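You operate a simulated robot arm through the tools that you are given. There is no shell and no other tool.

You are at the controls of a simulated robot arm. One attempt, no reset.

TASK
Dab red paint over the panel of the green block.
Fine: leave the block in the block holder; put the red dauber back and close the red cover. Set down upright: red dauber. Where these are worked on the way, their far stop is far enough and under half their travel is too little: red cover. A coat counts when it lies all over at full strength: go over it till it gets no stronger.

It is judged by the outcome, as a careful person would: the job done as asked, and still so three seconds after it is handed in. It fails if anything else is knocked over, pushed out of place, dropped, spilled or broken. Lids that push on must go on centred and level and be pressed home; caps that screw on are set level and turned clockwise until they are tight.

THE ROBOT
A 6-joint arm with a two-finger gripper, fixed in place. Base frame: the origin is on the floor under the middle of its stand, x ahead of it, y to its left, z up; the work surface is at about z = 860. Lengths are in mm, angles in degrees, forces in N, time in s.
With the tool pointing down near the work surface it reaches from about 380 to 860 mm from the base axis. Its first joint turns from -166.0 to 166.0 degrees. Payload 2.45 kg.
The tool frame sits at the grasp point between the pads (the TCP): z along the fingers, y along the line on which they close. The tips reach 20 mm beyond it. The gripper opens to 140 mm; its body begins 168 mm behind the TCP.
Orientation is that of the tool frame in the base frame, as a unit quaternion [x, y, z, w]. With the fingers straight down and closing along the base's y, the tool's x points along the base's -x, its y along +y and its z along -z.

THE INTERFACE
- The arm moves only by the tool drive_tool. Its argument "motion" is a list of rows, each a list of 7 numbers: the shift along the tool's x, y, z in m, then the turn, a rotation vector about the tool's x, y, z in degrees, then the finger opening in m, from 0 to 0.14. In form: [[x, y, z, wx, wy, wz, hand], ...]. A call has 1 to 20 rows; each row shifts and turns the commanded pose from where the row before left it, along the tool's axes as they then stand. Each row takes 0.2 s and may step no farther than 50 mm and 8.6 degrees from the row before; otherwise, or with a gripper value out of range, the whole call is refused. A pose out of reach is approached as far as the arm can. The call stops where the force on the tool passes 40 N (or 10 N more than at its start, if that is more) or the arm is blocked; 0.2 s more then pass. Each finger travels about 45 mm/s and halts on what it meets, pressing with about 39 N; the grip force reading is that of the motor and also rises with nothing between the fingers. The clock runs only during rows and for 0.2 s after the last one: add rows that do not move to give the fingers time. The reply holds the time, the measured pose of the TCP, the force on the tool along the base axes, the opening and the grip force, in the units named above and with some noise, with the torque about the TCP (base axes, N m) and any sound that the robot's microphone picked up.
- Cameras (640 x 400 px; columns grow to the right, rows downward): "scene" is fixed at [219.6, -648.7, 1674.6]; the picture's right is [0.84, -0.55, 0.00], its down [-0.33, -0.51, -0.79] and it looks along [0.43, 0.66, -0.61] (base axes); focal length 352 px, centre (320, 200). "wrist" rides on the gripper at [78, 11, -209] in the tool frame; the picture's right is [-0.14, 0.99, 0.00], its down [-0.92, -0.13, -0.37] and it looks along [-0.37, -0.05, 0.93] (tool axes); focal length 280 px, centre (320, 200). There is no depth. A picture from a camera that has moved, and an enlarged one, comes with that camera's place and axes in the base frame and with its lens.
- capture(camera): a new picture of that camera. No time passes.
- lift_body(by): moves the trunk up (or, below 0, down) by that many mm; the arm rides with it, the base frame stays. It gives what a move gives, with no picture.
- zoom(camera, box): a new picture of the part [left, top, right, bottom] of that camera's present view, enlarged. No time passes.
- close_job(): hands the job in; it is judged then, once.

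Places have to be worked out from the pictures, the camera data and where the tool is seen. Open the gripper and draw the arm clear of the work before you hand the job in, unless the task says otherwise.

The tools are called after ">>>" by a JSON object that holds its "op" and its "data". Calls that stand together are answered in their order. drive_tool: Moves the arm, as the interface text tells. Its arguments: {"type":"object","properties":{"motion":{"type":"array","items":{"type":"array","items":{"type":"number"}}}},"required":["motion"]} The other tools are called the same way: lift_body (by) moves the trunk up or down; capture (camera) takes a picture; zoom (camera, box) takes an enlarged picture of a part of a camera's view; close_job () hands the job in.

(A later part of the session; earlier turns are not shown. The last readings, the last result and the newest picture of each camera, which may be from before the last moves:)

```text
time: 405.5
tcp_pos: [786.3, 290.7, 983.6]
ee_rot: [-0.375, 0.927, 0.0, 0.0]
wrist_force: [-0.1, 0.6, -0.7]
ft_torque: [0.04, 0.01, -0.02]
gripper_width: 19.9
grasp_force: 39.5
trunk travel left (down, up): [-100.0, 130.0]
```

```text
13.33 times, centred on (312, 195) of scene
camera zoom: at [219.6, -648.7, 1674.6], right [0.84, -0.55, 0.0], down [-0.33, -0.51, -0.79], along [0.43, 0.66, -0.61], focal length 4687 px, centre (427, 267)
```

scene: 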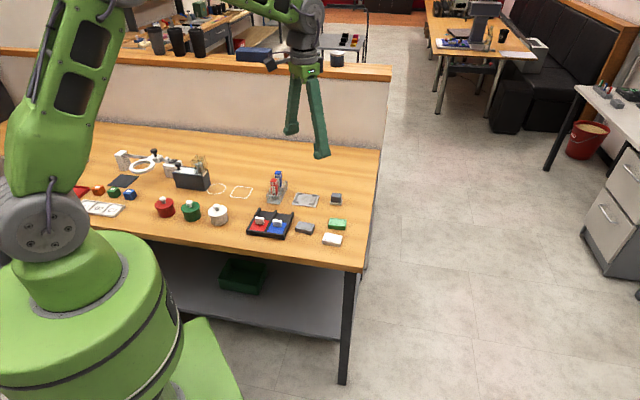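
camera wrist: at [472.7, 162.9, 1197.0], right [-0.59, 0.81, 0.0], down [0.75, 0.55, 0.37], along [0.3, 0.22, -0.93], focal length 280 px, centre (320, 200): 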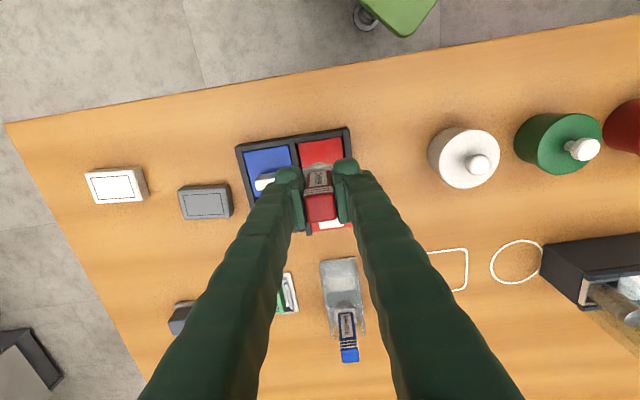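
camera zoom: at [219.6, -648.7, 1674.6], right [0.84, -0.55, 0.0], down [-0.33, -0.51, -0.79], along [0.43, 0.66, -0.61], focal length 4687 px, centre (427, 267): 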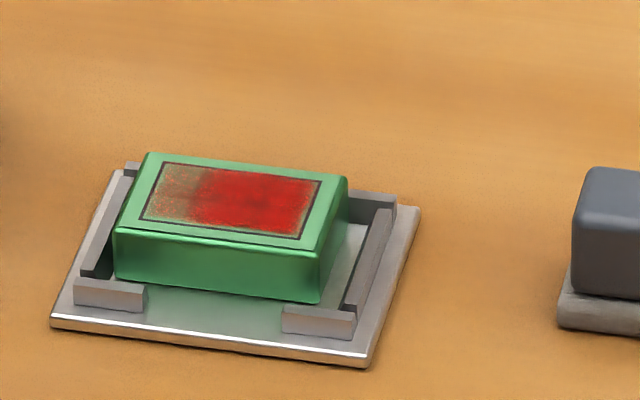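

The block is level and well inside the holder, just resting against two of its walls. I reload for the right column.

>>> {"op": "drive_tool", "data": {"motion": [[0.04, 0.0185, 0, 0, 0, 0, 0.016], [0.04, 0.0185, 0, 0, 0, 0, 0.016], [0.04, 0.0185, 0, 0, 0, 0, 0.016], [0.04, 0.0185, 0, 0, 0, 0, 0.016], [0.0401, 0.0186, 0, 0, 0, 0, 0.016], [0.0401, 0.0186, 0.022, 0, 0, 0, 0.016], [0, 0, 0.027, 0, 0, 0, 0.016], [0, 0, 0.0105, 0, 0, 0, 0.016], [0, 0, 0.0014, 0, 0, 0, 0.016], [0, 0, 0, 0, 0, 0, 0.016], [0, 0, 0, 0, 0, 0, 0.016], [0, 0, 0, 0, 0, 0, 0.016]]}}

>>> {"op": "drive_tool", "data": {"motion": [[0, 0, -0.01, 0, 0, 0, 0.016], [0, 0, -0.0289, 0, 0, 0, 0.016], [-0.0368, -0.0146, 0, 0, 0, 0, 0.016], [-0.0368, -0.0146, 0, 0, 0, 0, 0.016], [-0.0368, -0.0146, 0, 0, 0, 0, 0.016], [-0.0367, -0.0146, 0, 0, 0, 0, 0.016], [-0.0367, -0.0146, 0, 0, 0, 0, 0.016], [0, 0, 0, 0, 0, 0, 0.016], [0, 0, 0.02, 0, 0, 0, 0.016], [0, 0, 0.0097, 0, 0, 0, 0.016], [0, 0, 0, 0, 0, 0, 0.016], [0, 0, 0, 0, 0, 0, 0.016]]}}

>>> {"op": "zoom", "data": {"camera": "scene", "box": [292, 180, 332, 210]}}

```text
time: 408.1
tcp_pos: [535.6, 205.8, 924.0]
ee_rot: [-0.376, 0.927, -0.001, 0.002]
wrist_force: [-3.5, 1.7, 24.0]
ft_torque: [0.13, 0.05, 0.02]
gripper_width: 19.9
grasp_force: 39.0
trunk travel left (down, up): [-100.0, 130.0]
```

```text
time: 410.7
tcp_pos: [720.1, 281.3, 933.0]
ee_rot: [-0.375, 0.927, -0.001, 0.001]
wrist_force: [-1.9, -0.9, 12.0]
ft_torque: [0.01, 0.0, -0.06]
gripper_width: 20.2
grasp_force: 38.9
trunk travel left (down, up): [-100.0, 130.0]
```

```text
13.33 times, centred on (312, 195) of scene
camera zoom: at [219.6, -648.7, 1674.6], right [0.84, -0.55, 0.0], down [-0.33, -0.51, -0.79], along [0.43, 0.66, -0.61], focal length 4687 px, centre (427, 267)
```

zoom: 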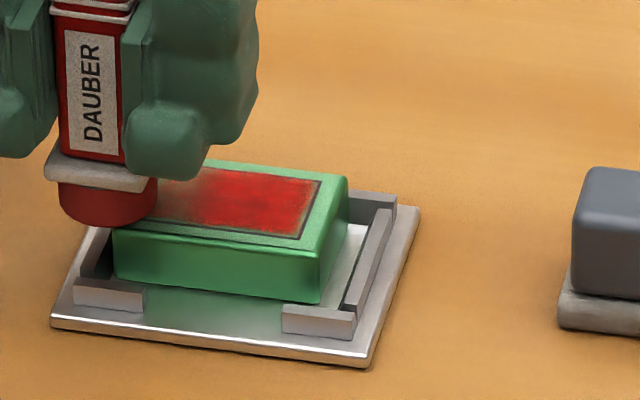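

The pad is at (35, 5), overlapping the block's right end with 12 N. I raster inward in 5 mm steps.

>>> {"op": "drive_tool", "data": {"motion": [[0, -0.005, -0.005, 0, 0, 0, 0.016], [0, 0, 0.005, 0, 0, 0, 0.016], [0, 0, 0, 0, 0, 0, 0.016], [0, -0.005, -0.005, 0, 0, 0, 0.016], [0, 0, 0.005, 0, 0, 0, 0.016], [0, 0, 0, 0, 0, 0, 0.016], [0, -0.005, -0.005, 0, 0, 0, 0.016], [0, 0, 0.005, 0, 0, 0, 0.016], [0, 0, 0, 0, 0, 0, 0.016], [0, -0.005, -0.005, 0, 0, 0, 0.016], [0, 0, 0.005, 0, 0, 0, 0.016], [0, 0, 0, 0, 0, 0, 0.016], [0, -0.005, -0.005, 0, 0, 0, 0.016], [0, 0, 0.005, 0, 0, 0, 0.016], [0, 0, 0, 0, 0, 0, 0.016]]}}

>>> {"op": "drive_tool", "data": {"motion": [[0, 0, -0.006, 0, 0, 0, 0.016], [-0.005, 0.02, 0, 0, 0, 0, 0.016], [0, 0, 0.0063, 0, 0, 0, 0.016], [0, 0, 0, 0, 0, 0, 0.016], [0, -0.005, -0.005, 0, 0, 0, 0.016], [0, 0, 0.005, 0, 0, 0, 0.016], [0, 0, 0, 0, 0, 0, 0.016], [0, -0.005, -0.005, 0, 0, 0, 0.016], [0, 0, 0.005, 0, 0, 0, 0.016], [0, 0, 0, 0, 0, 0, 0.016], [0, -0.005, -0.005, 0, 0, 0, 0.016], [0, 0, 0.005, 0, 0, 0, 0.016], [0, 0, 0, 0, 0, 0, 0.016], [0, -0.005, -0.005, 0, 0, 0, 0.016], [0, 0, 0.005, 0, 0, 0, 0.016], [0, 0, 0, 0, 0, 0, 0.016]]}}

>>> {"op": "zoom", "data": {"camera": "scene", "box": [292, 180, 332, 210]}}

```text
time: 413.9
tcp_pos: [735.8, 263.2, 933.8]
ee_rot: [-0.375, 0.927, 0.0, 0.001]
wrist_force: [-1.9, -1.7, 7.5]
ft_torque: [-0.06, -0.01, -0.04]
gripper_width: 19.9
grasp_force: 39.1
trunk travel left (down, up): [-100.0, 130.0]
```

```text
time: 417.3
tcp_pos: [738.7, 266.7, 933.5]
ee_rot: [-0.375, 0.927, -0.001, 0.001]
wrist_force: [-1.3, -0.8, 11.7]
ft_torque: [0.01, 0.02, -0.02]
gripper_width: 20.0
grasp_force: 39.0
trunk travel left (down, up): [-100.0, 130.0]
```

```text
13.33 times, centred on (312, 195) of scene
camera zoom: at [219.6, -648.7, 1674.6], right [0.84, -0.55, 0.0], down [-0.33, -0.51, -0.79], along [0.43, 0.66, -0.61], focal length 4687 px, centre (427, 267)
```

zoom: 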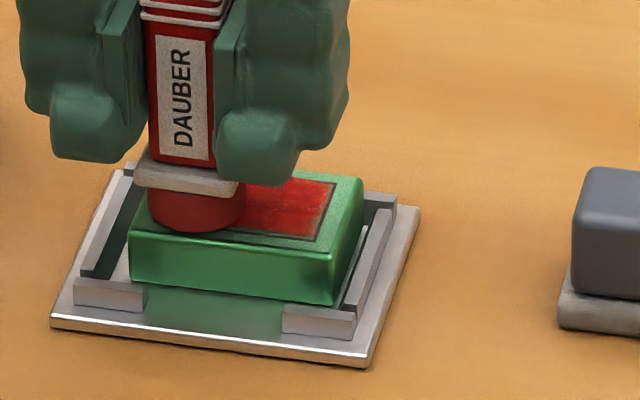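

I lift and view.

>>> {"op": "drive_tool", "data": {"motion": [[0, 0, -0.015, 0, 0, 0, 0.016], [0, 0, -0.017, 0, 0, 0, 0.016], [-0.0257, -0.0066, -0.02, 0, 0, 0, 0.016], [-0.0257, -0.0066, 0, 0, 0, 0, 0.016], [0, 0, 0, 0, 0, 0, 0.016], [0, 0, 0, 0, 0, 0, 0.016]]}}

>>> {"op": "zoom", "data": {"camera": "wrist", "box": [276, 100, 344, 146]}}

>>> {"op": "zoom", "data": {"camera": "scene", "box": [292, 180, 332, 210]}}

```text
time: 418.7
tcp_pos: [787.1, 291.5, 983.5]
ee_rot: [-0.375, 0.927, -0.001, 0.0]
wrist_force: [0.1, -0.3, 0.4]
ft_torque: [0.0, -0.03, -0.03]
gripper_width: 20.1
grasp_force: 38.5
trunk travel left (down, up): [-100.0, 130.0]
```

```text
8.70 times, centred on (310, 123) of wrist
camera zoom: at [721.5, 244.1, 1192.6], right [-0.59, 0.81, 0.0], down [0.75, 0.55, 0.37], along [0.3, 0.22, -0.93], focal length 2438 px, centre (407, 870)
```

zoom: 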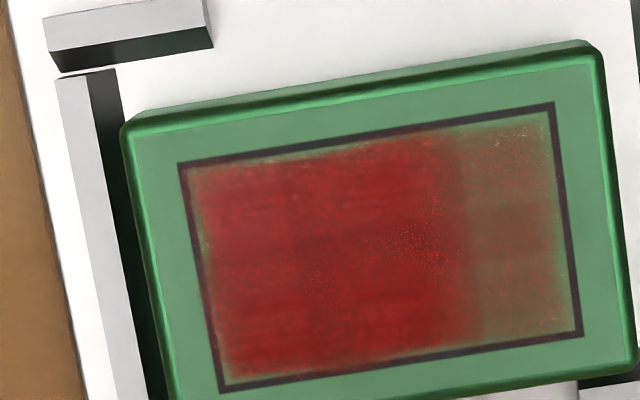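

```text
13.33 times, centred on (312, 195) of scene
camera zoom: at [219.6, -648.7, 1674.6], right [0.84, -0.55, 0.0], down [-0.33, -0.51, -0.79], along [0.43, 0.66, -0.61], focal length 4687 px, centre (427, 267)
```

zoom: 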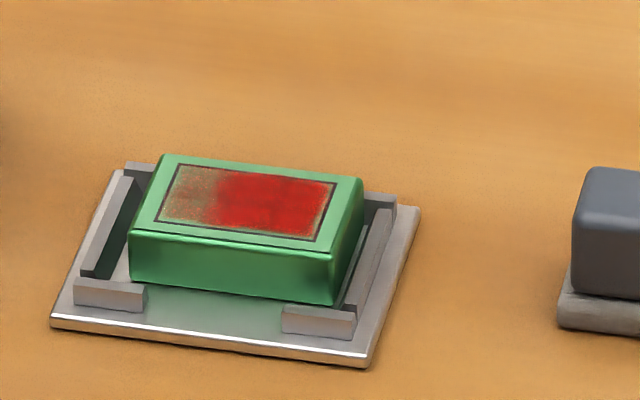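

The right column is improving but not yet full. I reload and raster it again, denser, over x as well.

>>> {"op": "drive_tool", "data": {"motion": [[0.04, 0.0185, 0, 0, 0, 0, 0.016], [0.04, 0.0185, 0, 0, 0, 0, 0.016], [0.04, 0.0185, 0, 0, 0, 0, 0.016], [0.04, 0.0185, 0, 0, 0, 0, 0.016], [0.0401, 0.0186, 0, 0, 0, 0, 0.016], [0.0401, 0.0186, 0.022, 0, 0, 0, 0.016], [0, 0, 0.027, 0, 0, 0, 0.016], [0, 0, 0.0105, 0, 0, 0, 0.016], [0, 0, 0.0015, 0, 0, 0, 0.016], [0, 0, 0, 0, 0, 0, 0.016], [0, 0, 0, 0, 0, 0, 0.016], [0, 0, 0, 0, 0, 0, 0.016]]}}

>>> {"op": "drive_tool", "data": {"motion": [[0, 0, -0.01, 0, 0, 0, 0.016], [0, 0, -0.029, 0, 0, 0, 0.016], [-0.0366, -0.0178, 0, 0, 0, 0, 0.016], [-0.0366, -0.0178, 0, 0, 0, 0, 0.016], [-0.0366, -0.0178, 0, 0, 0, 0, 0.016], [-0.0366, -0.0178, 0, 0, 0, 0, 0.016], [-0.0365, -0.0179, 0, 0, 0, 0, 0.016], [0, 0, 0, 0, 0, 0, 0.016], [0, 0, 0.02, 0, 0, 0, 0.016], [0, 0, 0.0101, 0, 0, 0, 0.016], [0, 0, 0, 0, 0, 0, 0.016], [0, 0, 0, 0, 0, 0, 0.016]]}}

>>> {"op": "zoom", "data": {"camera": "scene", "box": [292, 180, 332, 210]}}

```text
time: 421.3
tcp_pos: [534.2, 204.7, 924.8]
ee_rot: [-0.374, 0.927, -0.001, -0.001]
wrist_force: [0.6, 0.2, -0.3]
ft_torque: [0.0, 0.01, -0.02]
gripper_width: 20.0
grasp_force: 39.2
trunk travel left (down, up): [-100.0, 130.0]
```

```text
time: 423.9
tcp_pos: [730.0, 269.3, 933.4]
ee_rot: [-0.375, 0.927, -0.001, 0.001]
wrist_force: [-0.7, -0.3, 0.7]
ft_torque: [0.0, -0.01, -0.03]
gripper_width: 20.0
grasp_force: 39.0
trunk travel left (down, up): [-100.0, 130.0]
```

```text
13.33 times, centred on (312, 195) of scene
camera zoom: at [219.6, -648.7, 1674.6], right [0.84, -0.55, 0.0], down [-0.33, -0.51, -0.79], along [0.43, 0.66, -0.61], focal length 4687 px, centre (427, 267)
```

zoom: 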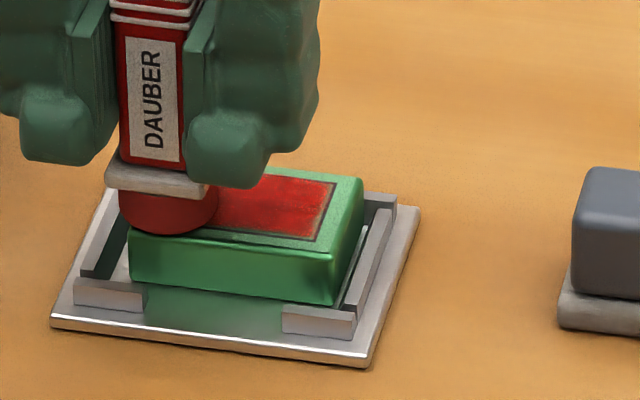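

The dip didn't quite touch this time, but the pad still carries paint. I press 0.6 mm deeper and run the serpentine raster on the right column.

>>> {"op": "drive_tool", "data": {"motion": [[0, 0, 0.0006, 0, 0, 0, 0.016], [0, 0, 0, 0, 0, 0, 0.016], [0, -0.005, -0.005, 0, 0, 0, 0.016], [0, 0, 0.005, 0, 0, 0, 0.016], [0, 0, 0, 0, 0, 0, 0.016], [0, -0.005, -0.005, 0, 0, 0, 0.016], [0, 0, 0.005, 0, 0, 0, 0.016], [0, 0, 0, 0, 0, 0, 0.016], [0, -0.005, -0.005, 0, 0, 0, 0.016], [0, 0, 0.005, 0, 0, 0, 0.016], [0, 0, 0, 0, 0, 0, 0.016], [-0.005, 0, -0.005, 0, 0, 0, 0.016], [0, 0, 0.005, 0, 0, 0, 0.016], [0, 0, 0, 0, 0, 0, 0.016], [0, 0.005, -0.005, 0, 0, 0, 0.016], [0, 0, 0.005, 0, 0, 0, 0.016], [0, 0, 0, 0, 0, 0, 0.016]]}}

>>> {"op": "drive_tool", "data": {"motion": [[0, 0.005, -0.005, 0, 0, 0, 0.016], [0, 0, 0.005, 0, 0, 0, 0.016], [0, 0, 0, 0, 0, 0, 0.016], [0, 0.005, -0.005, 0, 0, 0, 0.016], [0, 0, 0.005, 0, 0, 0, 0.016], [0, 0, 0, 0, 0, 0, 0.016], [-0.005, 0, -0.005, 0, 0, 0, 0.016], [0, 0, 0.0052, 0, 0, 0, 0.016], [0, 0, 0, 0, 0, 0, 0.016], [0, -0.005, -0.005, 0, 0, 0, 0.016], [0, 0, 0.005, 0, 0, 0, 0.016], [0, 0, 0, 0, 0, 0, 0.016], [0, -0.005, -0.005, 0, 0, 0, 0.016], [0, 0, 0.005, 0, 0, 0, 0.016], [0, 0, 0, 0, 0, 0, 0.016], [0, -0.005, -0.005, 0, 0, 0, 0.016], [0, 0, 0.005, 0, 0, 0, 0.016], [0, 0, 0, 0, 0, 0, 0.016]]}}

>>> {"op": "drive_tool", "data": {"motion": [[0, 0, -0.0159, 0, 0, 0, 0.016], [0, 0, -0.017, 0, 0, 0, 0.016], [-0.0236, -0.0036, -0.02, 0, 0, 0, 0.016], [-0.0237, -0.0036, 0, 0, 0, 0, 0.016], [0, 0, 0, 0, 0, 0, 0.016], [0, 0, 0, 0, 0, 0, 0.016]]}}

>>> {"op": "zoom", "data": {"camera": "wrist", "box": [276, 100, 344, 146]}}

>>> {"op": "zoom", "data": {"camera": "scene", "box": [292, 180, 332, 210]}}

```text
time: 427.5
tcp_pos: [739.0, 263.9, 932.8]
ee_rot: [-0.374, 0.927, 0.0, 0.001]
wrist_force: [-1.6, -1.2, 6.2]
ft_torque: [0.01, 0.0, -0.02]
gripper_width: 20.0
grasp_force: 39.0
trunk travel left (down, up): [-100.0, 130.0]
```

```text
time: 431.3
tcp_pos: [748.4, 262.9, 931.7]
ee_rot: [-0.375, 0.927, -0.001, 0.003]
wrist_force: [-0.5, 0.1, 16.7]
ft_torque: [0.17, -0.1, -0.03]
gripper_width: 19.8
grasp_force: 38.7
trunk travel left (down, up): [-100.0, 130.0]
```

```text
time: 432.7
tcp_pos: [783.9, 291.6, 983.4]
ee_rot: [-0.374, 0.927, -0.001, 0.001]
wrist_force: [0.3, -0.2, -1.2]
ft_torque: [-0.02, -0.05, 0.01]
gripper_width: 19.9
grasp_force: 38.8
trunk travel left (down, up): [-100.0, 130.0]
```

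```text
8.70 times, centred on (310, 123) of wrist
camera zoom: at [718.8, 245.2, 1191.2], right [-0.59, 0.81, 0.0], down [0.75, 0.55, 0.37], along [0.3, 0.22, -0.93], focal length 2438 px, centre (407, 870)
```

zoom: 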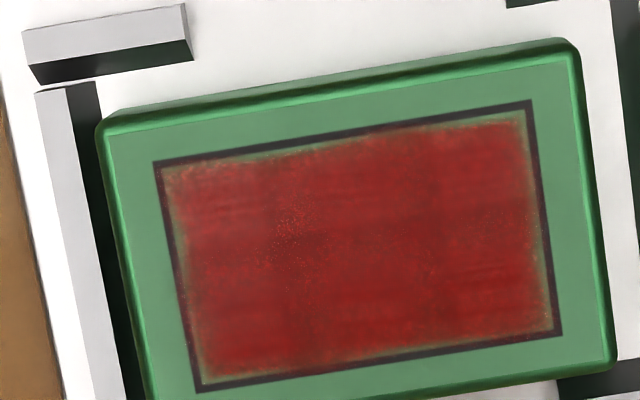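

```text
13.33 times, centred on (312, 195) of scene
camera zoom: at [219.6, -648.7, 1674.6], right [0.84, -0.55, 0.0], down [-0.33, -0.51, -0.79], along [0.43, 0.66, -0.61], focal length 4687 px, centre (427, 267)
```

zoom: 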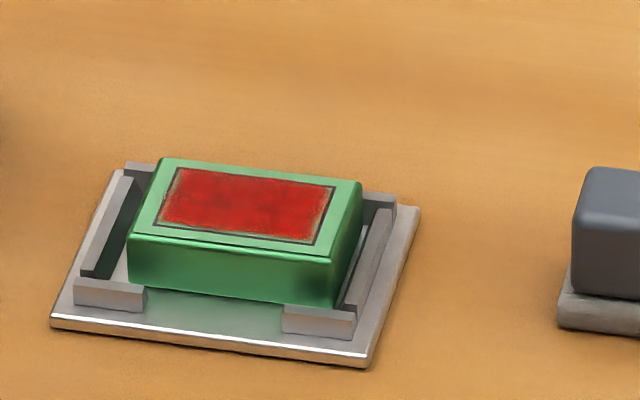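

The whole panel is solid red now. To make sure it is at full strength everywhere, I zoom in for weaker spots.

>>> {"op": "zoom", "data": {"camera": "wrist", "box": [288, 112, 314, 136]}}

>>> {"op": "zoom", "data": {"camera": "wrist", "box": [312, 110, 338, 134]}}

```text
16.00 times, centred on (301, 124) of wrist
camera zoom: at [718.8, 245.2, 1191.2], right [-0.59, 0.81, 0.0], down [0.75, 0.55, 0.37], along [0.3, 0.22, -0.93], focal length 4486 px, centre (624, 1416)
```

zoom: 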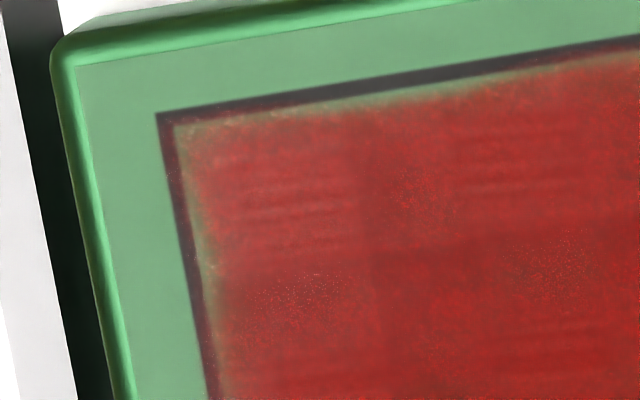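

```text
16.00 times, centred on (325, 122) of wrist
camera zoom: at [718.8, 245.2, 1191.2], right [-0.59, 0.81, 0.0], down [0.75, 0.55, 0.37], along [0.3, 0.22, -0.93], focal length 4486 px, centre (240, 1448)
```

zoom: 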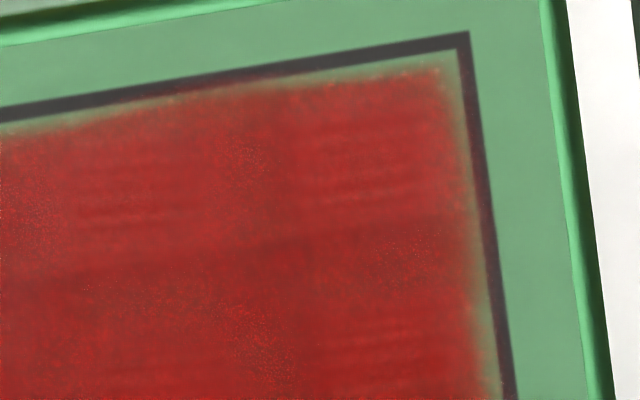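

The coat is solid with only faint overlap shading. I do one more complete pass with a freshly loaded pad to confirm it gets no stronger. First a proper dip with force feedback.

>>> {"op": "drive_tool", "data": {"motion": [[0.04, 0.0185, 0, 0, 0, 0, 0.016], [0.04, 0.0185, 0, 0, 0, 0, 0.016], [0.04, 0.0185, 0, 0, 0, 0, 0.016], [0.04, 0.0185, 0, 0, 0, 0, 0.016], [0.0401, 0.0186, 0, 0, 0, 0, 0.016], [0.0401, 0.0186, 0.022, 0, 0, 0, 0.016], [0, 0, 0.027, 0, 0, 0, 0.016], [0, 0, 0.0115, 0, 0, 0, 0.016], [0, 0, 0.001, 0, 0, 0, 0.016], [0, 0, 0.0005, 0, 0, 0, 0.016], [0, 0, 0, 0, 0, 0, 0.016], [0, 0, 0, 0, 0, 0, 0.016]]}}

```text
time: 435.3
tcp_pos: [535.7, 205.9, 923.4]
ee_rot: [-0.375, 0.927, 0.0, 0.001]
wrist_force: [-0.3, 2.3, 12.5]
ft_torque: [0.17, -0.11, 0.01]
gripper_width: 19.9
grasp_force: 39.0
trunk travel left (down, up): [-100.0, 130.0]
```

12.5 N in the paint. I load with two more shifted presses, then travel to the right end of the panel.

>>> {"op": "drive_tool", "data": {"motion": [[0, 0.004, -0.005, 0, 0, 0, 0.016], [0, 0, 0.005, 0, 0, 0, 0.016], [0, 0, 0, 0, 0, 0, 0.016], [0, -0.004, -0.005, 0, 0, 0, 0.016], [0, 0, 0.005, 0, 0, 0, 0.016], [0, 0, 0, 0, 0, 0, 0.016], [0, 0, -0.01, 0, 0, 0, 0.016], [0, 0, -0.03, 0, 0, 0, 0.016], [-0.0369, -0.0182, 0, 0, 0, 0, 0.016], [-0.0369, -0.0182, 0, 0, 0, 0, 0.016], [-0.0369, -0.0182, 0, 0, 0, 0, 0.016], [-0.0369, -0.0182, 0, 0, 0, 0, 0.016], [-0.037, -0.0183, 0, 0, 0, 0, 0.016], [0, 0, 0, 0, 0, 0, 0.016], [0, 0, 0.021, 0, 0, 0, 0.016], [0, 0, 0.0099, 0, 0, 0, 0.016], [0, 0, 0, 0, 0, 0, 0.016], [0, 0, 0, 0, 0, 0, 0.016]]}}

>>> {"op": "zoom", "data": {"camera": "scene", "box": [292, 180, 332, 210]}}

```text
time: 439.1
tcp_pos: [732.9, 268.6, 933.4]
ee_rot: [-0.375, 0.927, 0.0, 0.0]
wrist_force: [-0.9, 0.0, 2.6]
ft_torque: [-0.02, 0.01, -0.02]
gripper_width: 20.2
grasp_force: 38.9
trunk travel left (down, up): [-100.0, 130.0]
```

```text
13.33 times, centred on (312, 195) of scene
camera zoom: at [219.6, -648.7, 1674.6], right [0.84, -0.55, 0.0], down [-0.33, -0.51, -0.79], along [0.43, 0.66, -0.61], focal length 4687 px, centre (427, 267)
```

zoom: 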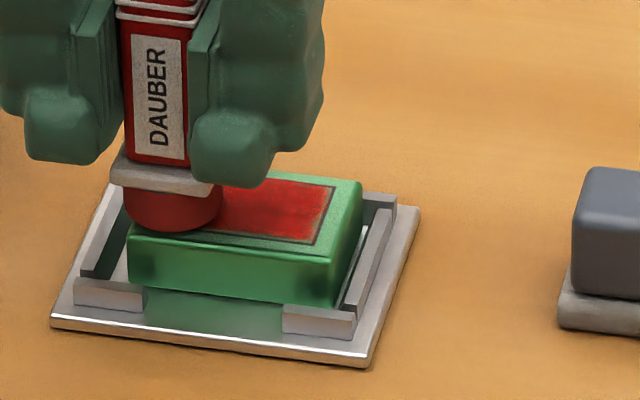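

The pad is at (21, 3). I run the first full row across the panel in 5 mm steps.

>>> {"op": "drive_tool", "data": {"motion": [[0, 0, 0.0005, 0, 0, 0, 0.016], [0, 0, 0, 0, 0, 0, 0.016], [0, -0.005, -0.005, 0, 0, 0, 0.016], [0, 0, 0.005, 0, 0, 0, 0.016], [0, 0, 0, 0, 0, 0, 0.016], [0, -0.005, -0.005, 0, 0, 0, 0.016], [0, 0, 0.005, 0, 0, 0, 0.016], [0, 0, 0, 0, 0, 0, 0.016], [0, -0.005, -0.005, 0, 0, 0, 0.016], [0, 0, 0.005, 0, 0, 0, 0.016], [0, 0, 0, 0, 0, 0, 0.016], [0, -0.005, -0.005, 0, 0, 0, 0.016], [0, 0, 0.005, 0, 0, 0, 0.016], [0, 0, 0, 0, 0, 0, 0.016], [0, -0.005, -0.005, 0, 0, 0, 0.016], [0, 0, 0.005, 0, 0, 0, 0.016], [0, 0, 0, 0, 0, 0, 0.016], [0, -0.005, -0.005, 0, 0, 0, 0.016], [0, 0, 0.005, 0, 0, 0, 0.016], [0, 0, 0, 0, 0, 0, 0.016]]}}

>>> {"op": "drive_tool", "data": {"motion": [[0, -0.005, -0.005, 0, 0, 0, 0.016], [0, 0, 0.005, 0, 0, 0, 0.016], [0, 0, 0, 0, 0, 0, 0.016], [0, -0.005, -0.005, 0, 0, 0, 0.016], [0, 0, 0.005, 0, 0, 0, 0.016], [0, 0, 0, 0, 0, 0, 0.016], [-0.006, 0, -0.005, 0, 0, 0, 0.016], [0, 0, 0.0052, 0, 0, 0, 0.016], [0, 0, 0, 0, 0, 0, 0.016], [0, 0.005, -0.005, 0, 0, 0, 0.016], [0, 0, 0.005, 0, 0, 0, 0.016], [0, 0, 0, 0, 0, 0, 0.016], [0, 0.005, -0.005, 0, 0, 0, 0.016], [0, 0, 0.005, 0, 0, 0, 0.016], [0, 0, 0, 0, 0, 0, 0.016], [0, 0.005, -0.005, 0, 0, 0, 0.016], [0, 0, 0.005, 0, 0, 0, 0.016], [0, 0, 0, 0, 0, 0, 0.016]]}}

>>> {"op": "drive_tool", "data": {"motion": [[0, 0.005, -0.005, 0, 0, 0, 0.016], [0, 0, 0.0052, 0, 0, 0, 0.016], [0, 0, 0, 0, 0, 0, 0.016], [0, 0.005, -0.005, 0, 0, 0, 0.016], [0, 0, 0.005, 0, 0, 0, 0.016], [0, 0, 0, 0, 0, 0, 0.016], [0, 0.005, -0.005, 0, 0, 0, 0.016], [0, 0, 0.005, 0, 0, 0, 0.016], [0, 0, 0, 0, 0, 0, 0.016], [0, 0.005, -0.005, 0, 0, 0, 0.016], [0, 0, 0.005, 0, 0, 0, 0.016], [0, 0, 0, 0, 0, 0, 0.016], [0.012, 0, -0.005, 0, 0, 0, 0.016], [0, 0, 0.005, 0, 0, 0, 0.016], [0, 0, 0, 0, 0, 0, 0.016]]}}

>>> {"op": "zoom", "data": {"camera": "scene", "box": [292, 180, 332, 210]}}

```text
time: 443.3
tcp_pos: [752.7, 244.7, 932.9]
ee_rot: [-0.374, 0.927, -0.001, 0.001]
wrist_force: [-3.0, -2.4, 13.1]
ft_torque: [-0.06, 0.02, 0.0]
gripper_width: 20.1
grasp_force: 38.9
trunk travel left (down, up): [-100.0, 130.0]
```

```text
time: 447.1
tcp_pos: [753.6, 253.6, 932.3]
ee_rot: [-0.375, 0.927, 0.0, 0.002]
wrist_force: [-2.8, 1.6, 21.2]
ft_torque: [0.16, 0.03, 0.05]
gripper_width: 20.1
grasp_force: 39.0
trunk travel left (down, up): [-100.0, 130.0]
```

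```text
time: 450.3
tcp_pos: [730.3, 259.4, 932.2]
ee_rot: [-0.375, 0.927, 0.0, 0.001]
wrist_force: [-4.5, -1.0, 16.7]
ft_torque: [0.09, 0.08, 0.05]
gripper_width: 19.8
grasp_force: 38.7
trunk travel left (down, up): [-100.0, 130.0]
```

```text
13.33 times, centred on (312, 195) of scene
camera zoom: at [219.6, -648.7, 1674.6], right [0.84, -0.55, 0.0], down [-0.33, -0.51, -0.79], along [0.43, 0.66, -0.61], focal length 4687 px, centre (427, 267)
```

zoom: 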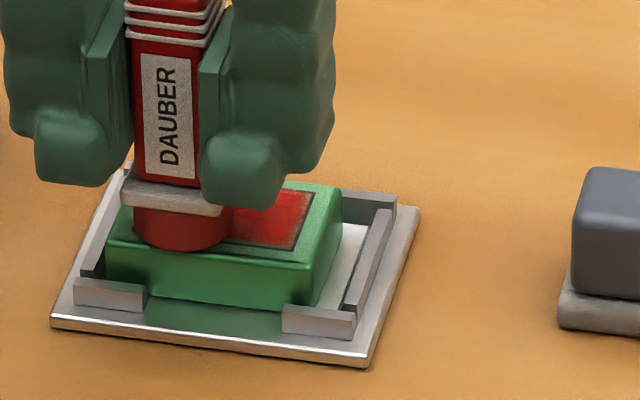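

Now the third row along the near edge, going back toward −y.

>>> {"op": "drive_tool", "data": {"motion": [[0, -0.005, -0.005, 0, 0, 0, 0.016], [0, 0, 0.005, 0, 0, 0, 0.016], [0, 0, 0, 0, 0, 0, 0.016], [0, -0.005, -0.005, 0, 0, 0, 0.016], [0, 0, 0.005, 0, 0, 0, 0.016], [0, 0, 0, 0, 0, 0, 0.016], [0, -0.005, -0.005, 0, 0, 0, 0.016], [0, 0, 0.005, 0, 0, 0, 0.016], [0, 0, 0, 0, 0, 0, 0.016], [0, -0.005, -0.005, 0, 0, 0, 0.016], [0, 0, 0.005, 0, 0, 0, 0.016], [0, 0, 0, 0, 0, 0, 0.016], [0, -0.005, -0.005, 0, 0, 0, 0.016], [0, 0, 0.005, 0, 0, 0, 0.016], [0, 0, 0, 0, 0, 0, 0.016], [0, -0.005, -0.005, 0, 0, 0, 0.016], [0, 0, 0.005, 0, 0, 0, 0.016], [0, 0, 0, 0, 0, 0, 0.016]]}}

>>> {"op": "drive_tool", "data": {"motion": [[0, 0, -0.0168, 0, 0, 0, 0.016], [0, 0, -0.017, 0, 0, 0, 0.016], [-0.0308, 0.0075, -0.02, 0, 0, 0, 0.016], [-0.0308, 0.0074, 0, 0, 0, 0, 0.016], [0, 0, 0, 0, 0, 0, 0.016], [0, 0, 0, 0, 0, 0, 0.016]]}}

>>> {"op": "zoom", "data": {"camera": "wrist", "box": [276, 100, 344, 146]}}

>>> {"op": "zoom", "data": {"camera": "scene", "box": [292, 180, 332, 210]}}

```text
time: 454.1
tcp_pos: [751.8, 238.9, 931.0]
ee_rot: [-0.375, 0.927, -0.001, 0.001]
wrist_force: [-2.4, -0.5, 17.6]
ft_torque: [0.02, 0.0, 0.01]
gripper_width: 20.0
grasp_force: 39.2
trunk travel left (down, up): [-100.0, 130.0]
```

```text
time: 455.5
tcp_pos: [787.5, 293.6, 984.1]
ee_rot: [-0.375, 0.927, -0.001, 0.0]
wrist_force: [0.1, -0.1, -0.6]
ft_torque: [0.0, -0.04, 0.01]
gripper_width: 20.1
grasp_force: 39.1
trunk travel left (down, up): [-100.0, 130.0]
```

```text
8.70 times, centred on (310, 123) of wrist
camera zoom: at [723.1, 247.3, 1192.5], right [-0.59, 0.81, 0.0], down [0.75, 0.55, 0.37], along [0.3, 0.22, -0.93], focal length 2438 px, centre (407, 870)
```

zoom: 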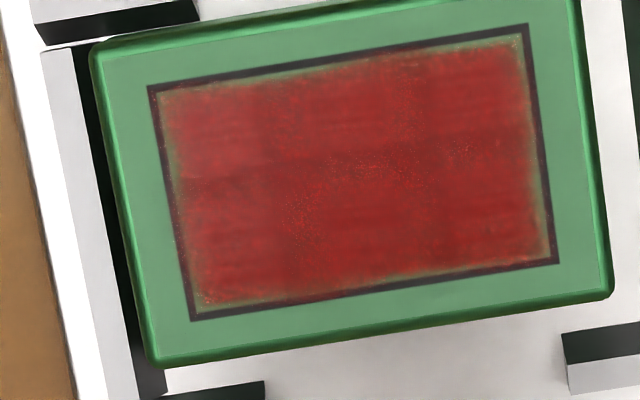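

```text
13.33 times, centred on (312, 195) of scene
camera zoom: at [219.6, -648.7, 1674.6], right [0.84, -0.55, 0.0], down [-0.33, -0.51, -0.79], along [0.43, 0.66, -0.61], focal length 4687 px, centre (427, 267)
```

zoom: 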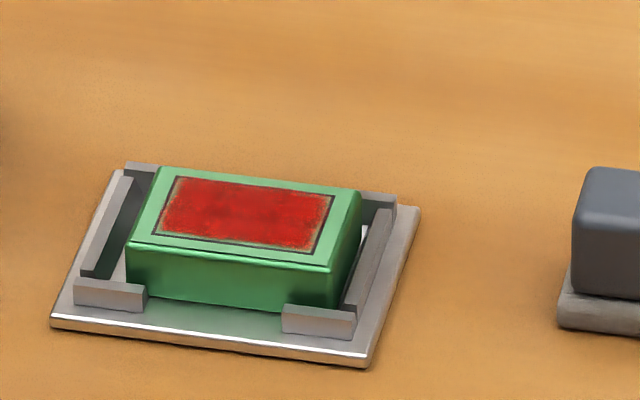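

The panel is uniformly solid red, and the extra pass made no visible difference, so the coat is at full strength. Now I return the dauber. First I measure how it sits in the grip.

>>> {"op": "zoom", "data": {"camera": "wrist", "box": [255, 130, 385, 260]}}

>>> {"op": "zoom", "data": {"camera": "scene", "box": [285, 130, 345, 200]}}

```text
3.08 times, centred on (320, 195) of wrist
camera zoom: at [723.1, 247.3, 1192.5], right [-0.59, 0.81, 0.0], down [0.75, 0.55, 0.37], along [0.3, 0.22, -0.93], focal length 863 px, centre (320, 215)
```

zoom: 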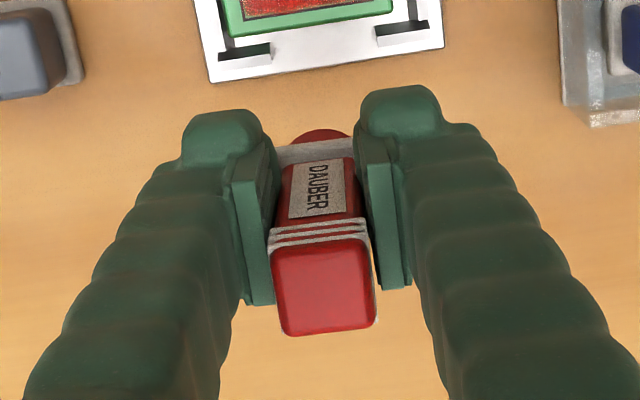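

```text
5.71 times, centred on (315, 165) of scene
camera zoom: at [219.6, -648.7, 1674.6], right [0.84, -0.55, 0.0], down [-0.33, -0.51, -0.79], along [0.43, 0.66, -0.61], focal length 2009 px, centre (349, 400)
```

zoom: 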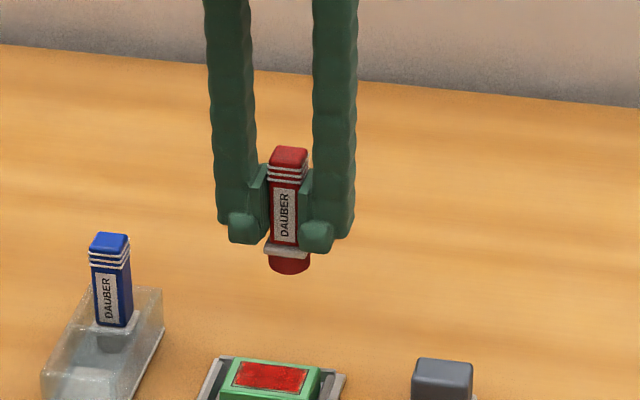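

The dauber is upright in the grip, offset about 10 mm. I carry it back over its slot with that offset taken into account.

>>> {"op": "drive_tool", "data": {"motion": [[0, 0, -0.015, 0, 0, 0, 0.016], [0.01855, 0.02905, 0, 0, 0, 0, 0.016], [0.01855, 0.02905, 0, 0, 0, 0, 0.016], [0.01855, 0.02905, 0, 0, 0, 0, 0.016], [0.01855, 0.02905, 0, 0, 0, 0, 0.016], [0, 0, 0, 0, 0, 0, 0.016], [0, 0, 0.025, 0, 0, 0, 0.016], [0, 0, 0.02, 0, 0, 0, 0.016], [0, 0, 0.005, 0, 0, 0, 0.016], [0, 0, 0, 0, 0, 0, 0.016], [0, 0, 0, 0, 0, 0, 0.016]]}}

>>> {"op": "zoom", "data": {"camera": "wrist", "box": [270, 110, 370, 190]}}

>>> {"op": "zoom", "data": {"camera": "scene", "box": [255, 150, 305, 210]}}

```text
time: 457.9
tcp_pos: [653.2, 323.2, 948.9]
ee_rot: [-0.374, 0.927, -0.001, 0.0]
wrist_force: [0.8, -0.2, -0.1]
ft_torque: [0.01, 0.05, -0.01]
gripper_width: 19.8
grasp_force: 38.8
trunk travel left (down, up): [-100.0, 130.0]
```

```text
5.00 times, centred on (320, 150) of wrist
camera zoom: at [588.3, 276.1, 1157.5], right [-0.59, 0.81, 0.0], down [0.75, 0.55, 0.37], along [0.3, 0.22, -0.93], focal length 1402 px, centre (320, 450)
```

zoom: 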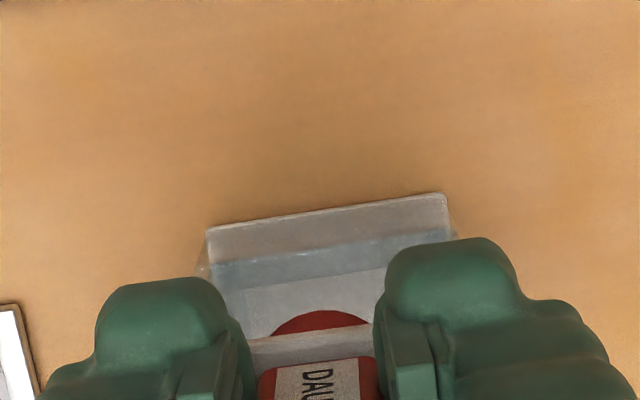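

```text
6.67 times, centred on (280, 180) of scene
camera zoom: at [219.6, -648.7, 1674.6], right [0.84, -0.55, 0.0], down [-0.33, -0.51, -0.79], along [0.43, 0.66, -0.61], focal length 2344 px, centre (587, 333)
```

zoom: 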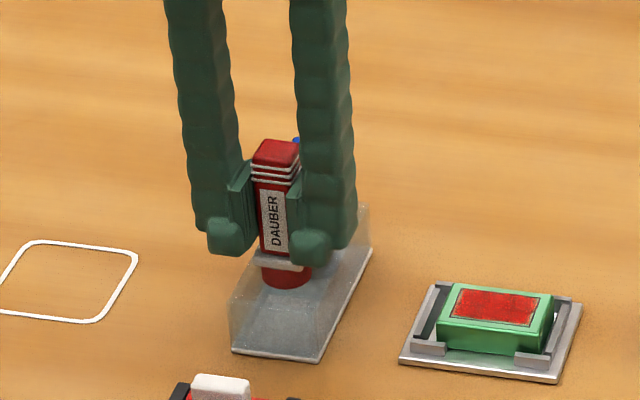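

The dauber is about 3 mm short and 3 mm to the side of its original spot relative to the box. I correct by (−3.0, +2.5) mm and lower into the slot.

>>> {"op": "drive_tool", "data": {"motion": [[-0.003, 0.0025, 0, 0, 0, 0, 0.016], [0, 0, 0, 0, 0, 0, 0.016], [0, 0, 0.012, 0, 0, 0, 0.016], [0, 0, 0.01, 0, 0, 0, 0.016], [0, 0, 0.006, 0, 0, 0, 0.016], [0, 0, 0, 0, 0, 0, 0.016], [0, 0, 0, 0, 0, 0, 0.016]]}}

>>> {"op": "zoom", "data": {"camera": "scene", "box": [262, 165, 298, 210]}}

>>> {"op": "zoom", "data": {"camera": "wrist", "box": [270, 110, 370, 190]}}

```text
time: 459.5
tcp_pos: [652.0, 326.7, 920.8]
ee_rot: [-0.374, 0.927, -0.001, 0.0]
wrist_force: [-0.2, -0.4, 0.2]
ft_torque: [0.01, -0.02, 0.0]
gripper_width: 19.7
grasp_force: 38.9
trunk travel left (down, up): [-100.0, 130.0]
```

```text
8.89 times, centred on (280, 188) of scene
camera zoom: at [219.6, -648.7, 1674.6], right [0.84, -0.55, 0.0], down [-0.33, -0.51, -0.79], along [0.43, 0.66, -0.61], focal length 3125 px, centre (676, 311)
```

zoom: 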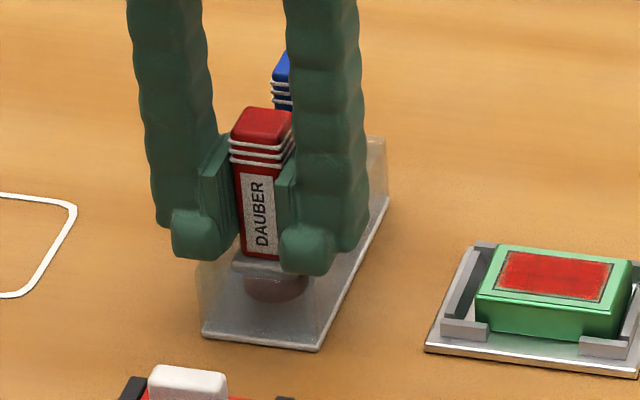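

```text
5.00 times, centred on (320, 150) of wrist
camera zoom: at [587.7, 279.6, 1129.1], right [-0.59, 0.81, 0.0], down [0.75, 0.55, 0.37], along [0.3, 0.22, -0.93], focal length 1402 px, centre (320, 450)
```

zoom: 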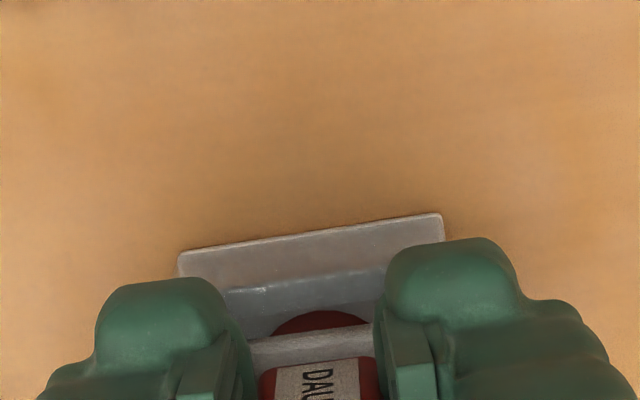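

It is inside the slot and clear of the walls. I lower in small steps to the floor.

>>> {"op": "drive_tool", "data": {"motion": [[0, 0, 0.0015, 0, 0, 0, 0.016], [0, 0, 0.0015, 0, 0, 0, 0.016], [0, 0, 0.001, 0, 0, 0, 0.016], [0, 0, 0, 0, 0, 0, 0.016]]}}

```text
time: 460.5
tcp_pos: [652.8, 327.3, 916.7]
ee_rot: [-0.375, 0.927, -0.001, 0.0]
wrist_force: [-0.2, -0.3, -0.2]
ft_torque: [0.02, -0.03, -0.01]
gripper_width: 20.0
grasp_force: 39.2
trunk travel left (down, up): [-100.0, 130.0]
```

Still free at 916.7. I continue down gently.

>>> {"op": "drive_tool", "data": {"motion": [[0, 0, 0.001, 0, 0, 0, 0.016], [0, 0, 0.0008, 0, 0, 0, 0.016], [0, 0, 0, 0, 0, 0, 0.016], [0, 0, 0, 0, 0, 0, 0.016]]}}

>>> {"op": "zoom", "data": {"camera": "scene", "box": [262, 165, 298, 210]}}

```text
time: 461.5
tcp_pos: [652.3, 326.7, 916.1]
ee_rot: [-0.375, 0.927, 0.0, 0.002]
wrist_force: [2.2, -6.2, 21.4]
ft_torque: [-0.21, 0.18, 0.04]
gripper_width: 20.1
grasp_force: 39.2
trunk travel left (down, up): [-100.0, 130.0]
```

```text
8.89 times, centred on (280, 188) of scene
camera zoom: at [219.6, -648.7, 1674.6], right [0.84, -0.55, 0.0], down [-0.33, -0.51, -0.79], along [0.43, 0.66, -0.61], focal length 3125 px, centre (676, 311)
```

zoom: 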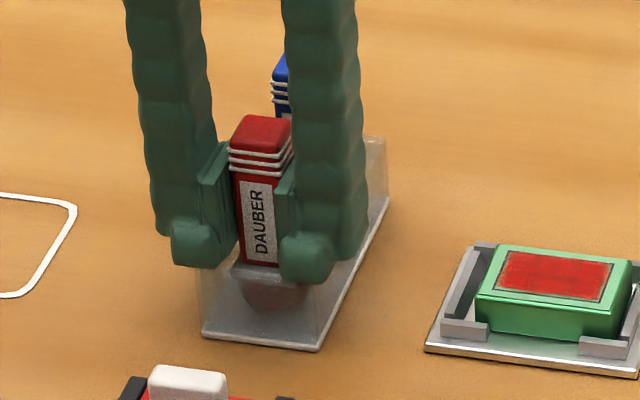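

Contact at 916 (21 N), probably a foot touching the box rim with the pad about a millimetre or two above the floor. I ease up slightly and open gently to let it stand.

>>> {"op": "drive_tool", "data": {"motion": [[0, 0, -0.0008, 0, 0, 0, 0.016], [0, 0, 0, 0, 0, 0, 0.02], [0, 0, 0, 0, 0, 0, 0.024], [0, 0, 0, 0, 0, 0, 0.03], [0, 0, 0, 0, 0, 0, 0.038], [0, 0, 0, 0, 0, 0, 0.048], [0, 0, 0, 0, 0, 0, 0.054], [0, 0, 0, 0, 0, 0, 0.054]]}}

>>> {"op": "zoom", "data": {"camera": "scene", "box": [262, 165, 298, 210]}}

>>> {"op": "zoom", "data": {"camera": "wrist", "box": [240, 100, 400, 260]}}

```text
time: 463.3
tcp_pos: [650.5, 327.3, 914.8]
ee_rot: [-0.374, 0.927, -0.001, 0.0]
wrist_force: [0.8, 1.0, -0.5]
ft_torque: [-0.03, -0.01, 0.01]
gripper_width: 54.1
grasp_force: 0.0
trunk travel left (down, up): [-100.0, 130.0]
```

```text
8.89 times, centred on (280, 188) of scene
camera zoom: at [219.6, -648.7, 1674.6], right [0.84, -0.55, 0.0], down [-0.33, -0.51, -0.79], along [0.43, 0.66, -0.61], focal length 3125 px, centre (676, 311)
```

zoom: 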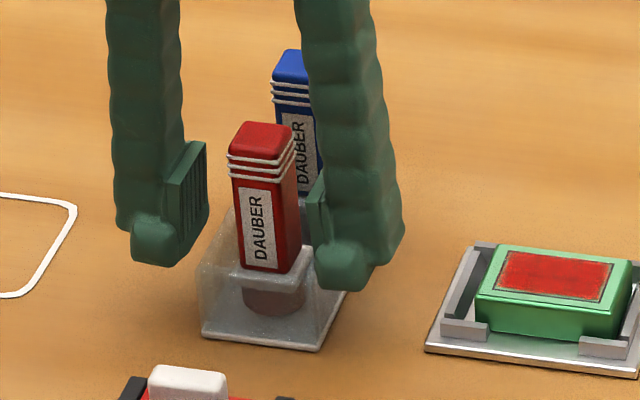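

```text
2.50 times, centred on (320, 180) of wrist
camera zoom: at [586.2, 279.9, 1123.6], right [-0.59, 0.81, 0.0], down [0.75, 0.55, 0.37], along [0.3, 0.21, -0.93], focal length 701 px, centre (320, 250)
```

zoom: 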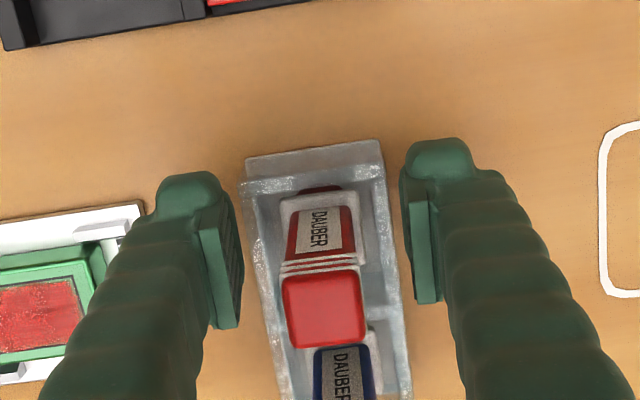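

The red dauber stands upright in its slot and the box hasn't moved. I rise clear.

>>> {"op": "drive_tool", "data": {"motion": [[0, 0, -0.01, 0, 0, 0, 0.054], [0, 0, -0.03, 0, 0, 0, 0.054], [0, 0, -0.04, 0, 0, 0, 0.054], [0, 0, -0.04, 0, 0, 0, 0.054], [0, 0, -0.02, 0, 0, 0, 0.054], [0, 0, 0, 0, 0, 0, 0.06], [0, 0, 0, 0, 0, 0, 0.06]]}}

>>> {"op": "zoom", "data": {"camera": "scene", "box": [240, 160, 340, 245]}}

>>> {"op": "capture", "data": {"camera": "wrist"}}

```text
time: 464.9
tcp_pos: [648.6, 327.4, 1057.2]
ee_rot: [-0.374, 0.927, -0.001, 0.001]
wrist_force: [-0.2, 0.4, -0.6]
ft_torque: [-0.01, 0.01, 0.03]
gripper_width: 60.2
grasp_force: 0.1
trunk travel left (down, up): [-100.0, 130.0]
```

```text
4.71 times, centred on (290, 202) of scene
camera zoom: at [219.6, -648.7, 1674.6], right [0.84, -0.55, 0.0], down [-0.33, -0.51, -0.79], along [0.43, 0.66, -0.61], focal length 1654 px, centre (461, 188)
```

zoom: 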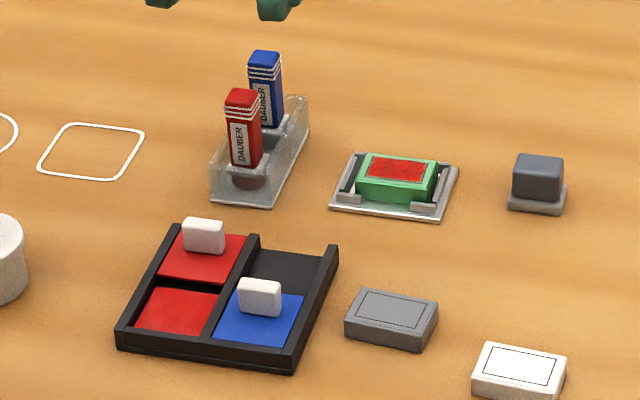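

```text
taken
camera wrist: at [584.0, 280.8, 1265.6], right [-0.59, 0.81, 0.0], down [0.75, 0.55, 0.37], along [0.3, 0.22, -0.93], focal length 280 px, centre (320, 200)
```

wrist: 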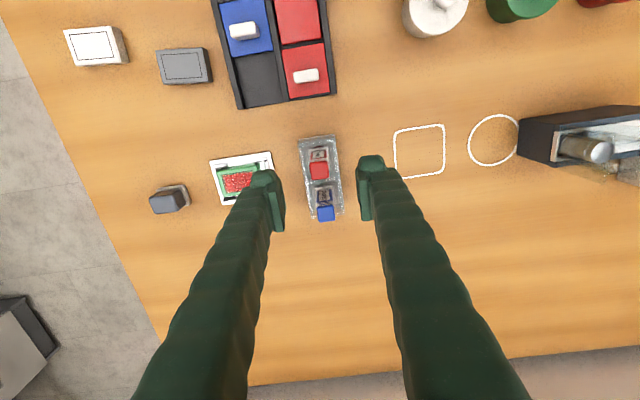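

All objects are in place. Now I close the red cover: I move over the knob and turn the tool back by 90° so the fingers close along the slide direction.

>>> {"op": "drive_tool", "data": {"motion": [[0.046, -0.0047, 0, 0, 0, 0, 0.06], [0.046, -0.0047, 0, 0, 0, 0, 0.06], [0, 0, 0, 0, 0, 8.17, 0.05], [0, 0, 0, 0, 0, 8.17, 0.044], [0, 0, 0, 0, 0, 8.17, 0.044], [0, 0, 0, 0, 0, 8.17, 0.044], [0, 0, 0, 0, 0, 8.17, 0.044], [0, 0, 0, 0, 0, 8.17, 0.044], [0, 0, 0, 0, 0, 8.17, 0.044], [0, 0, 0, 0, 0, 8.17, 0.044], [0, 0, 0, 0, 0, 8.17, 0.044], [0, 0, 0, 0, 0, 8.17, 0.044], [0, 0, 0, 0, 0, 8.17, 0.044], [0, 0, 0, 0, 0, 0, 0.044], [0, 0, 0, 0, 0, 0, 0.044]]}}

>>> {"op": "zoom", "data": {"camera": "wrist", "box": [220, 60, 440, 240]}}

```text
time: 468.1
tcp_pos: [591.6, 256.2, 1056.1]
ee_rot: [0.39, 0.921, 0.0, 0.0]
wrist_force: [0.5, -0.5, 0.3]
ft_torque: [-0.02, 0.01, -0.01]
gripper_width: 44.1
grasp_force: 0.1
trunk travel left (down, up): [-100.0, 130.0]
```

```text
2.22 times, centred on (330, 150) of wrist
camera zoom: at [543.2, 320.1, 1263.9], right [0.81, 0.59, 0.0], down [0.55, -0.75, 0.37], along [0.22, -0.3, -0.93], focal length 623 px, centre (298, 311)
```

zoom: 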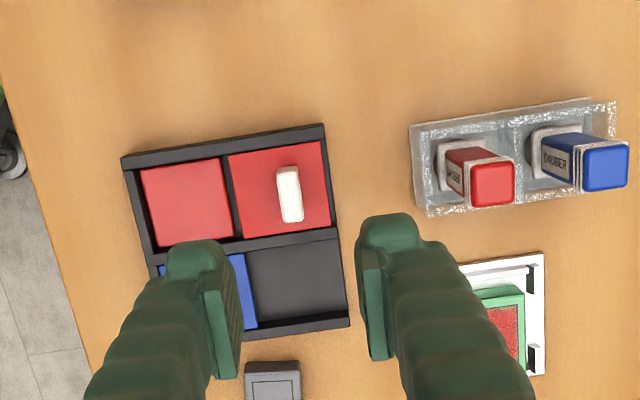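

The knob is about 3 mm toward +x and 4 mm toward −y of the TCP. I correct and descend around it.

>>> {"op": "drive_tool", "data": {"motion": [[0.0025, -0.004, 0.03, 0, 0, 0, 0.044], [0, 0, 0.04, 0, 0, 0, 0.044], [0, 0, 0.03, 0, 0, 0, 0.044], [0, 0, 0, 0, 0, 0, 0.044], [0, 0, 0, 0, 0, 0, 0.044]]}}

>>> {"op": "zoom", "data": {"camera": "wrist", "box": [220, 80, 420, 250]}}

```text
time: 469.3
tcp_pos: [585.4, 253.3, 956.2]
ee_rot: [0.39, 0.921, 0.0, 0.001]
wrist_force: [0.3, 1.0, 0.0]
ft_torque: [-0.01, -0.03, 0.0]
gripper_width: 43.9
grasp_force: 0.1
trunk travel left (down, up): [-100.0, 130.0]
```

```text
2.35 times, centred on (320, 165) of wrist
camera zoom: at [537.3, 317.2, 1164.5], right [0.81, 0.59, 0.0], down [0.55, -0.75, 0.37], along [0.22, -0.3, -0.93], focal length 660 px, centre (320, 282)
```

zoom: 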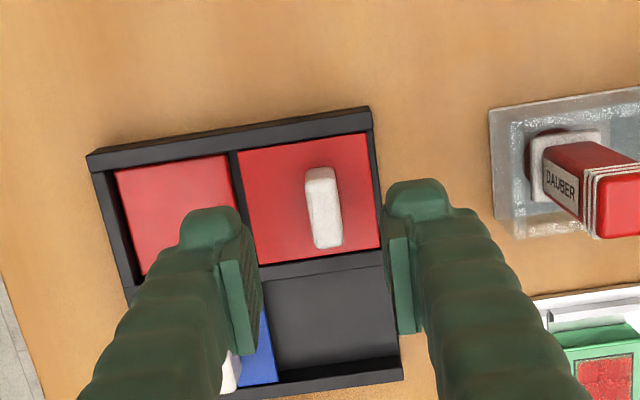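

Nearly centred; I shift +2 mm in y and descend to z≈903.

>>> {"op": "drive_tool", "data": {"motion": [[0, 0.002, 0.01, 0, 0, 0, 0.044], [0, 0, 0.025, 0, 0, 0, 0.044], [0, 0, 0.014, 0, 0, 0, 0.044], [0, 0, 0.004, 0, 0, 0, 0.044], [0, 0, 0, 0, 0, 0, 0.044], [0, 0, 0, 0, 0, 0, 0.044]]}}

>>> {"op": "zoom", "data": {"camera": "wrist", "box": [220, 100, 420, 250]}}

>>> {"op": "zoom", "data": {"camera": "scene", "box": [240, 175, 310, 240]}}

```text
time: 470.7
tcp_pos: [589.1, 256.3, 903.7]
ee_rot: [0.39, 0.921, -0.001, 0.0]
wrist_force: [-0.4, 0.0, -0.6]
ft_torque: [-0.01, 0.03, 0.02]
gripper_width: 44.0
grasp_force: 0.0
trunk travel left (down, up): [-100.0, 130.0]
```

```text
2.67 times, centred on (320, 175) of wrist
camera zoom: at [541.4, 319.2, 1112.1], right [0.81, 0.59, 0.0], down [0.55, -0.75, 0.37], along [0.22, -0.3, -0.93], focal length 748 px, centre (320, 267)
```

zoom: 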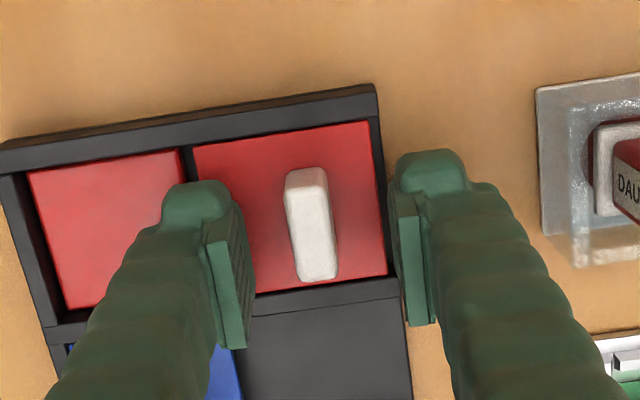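

```text
6.15 times, centred on (275, 208) of scene
camera zoom: at [219.6, -648.7, 1674.6], right [0.84, -0.55, 0.0], down [-0.33, -0.51, -0.79], along [0.43, 0.66, -0.61], focal length 2163 px, centre (597, 154)
```

zoom: 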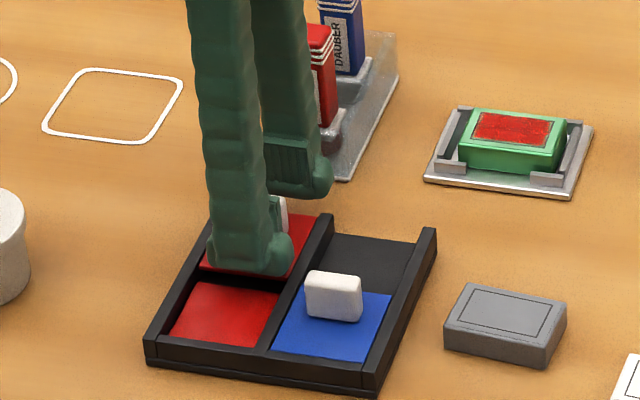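

The knob is between the pads. I go down 1.5 mm more and close on it.

>>> {"op": "drive_tool", "data": {"motion": [[0, 0, 0.0015, 0, 0, 0, 0.044], [0, 0, 0, 0, 0, 0, 0.03], [0, 0, 0, 0, 0, 0, 0.016], [0, 0, 0, 0, 0, 0, 0.008], [0, 0, 0, 0, 0, 0, 0.006], [0, 0, 0, 0, 0, 0, 0.006]]}}

```text
time: 472.1
tcp_pos: [588.7, 255.1, 902.0]
ee_rot: [0.389, 0.921, -0.001, 0.0]
wrist_force: [-5.2, -5.1, -2.9]
ft_torque: [-0.09, 0.04, 0.44]
gripper_width: 11.7
grasp_force: 38.6
trunk travel left (down, up): [-100.0, 130.0]
```

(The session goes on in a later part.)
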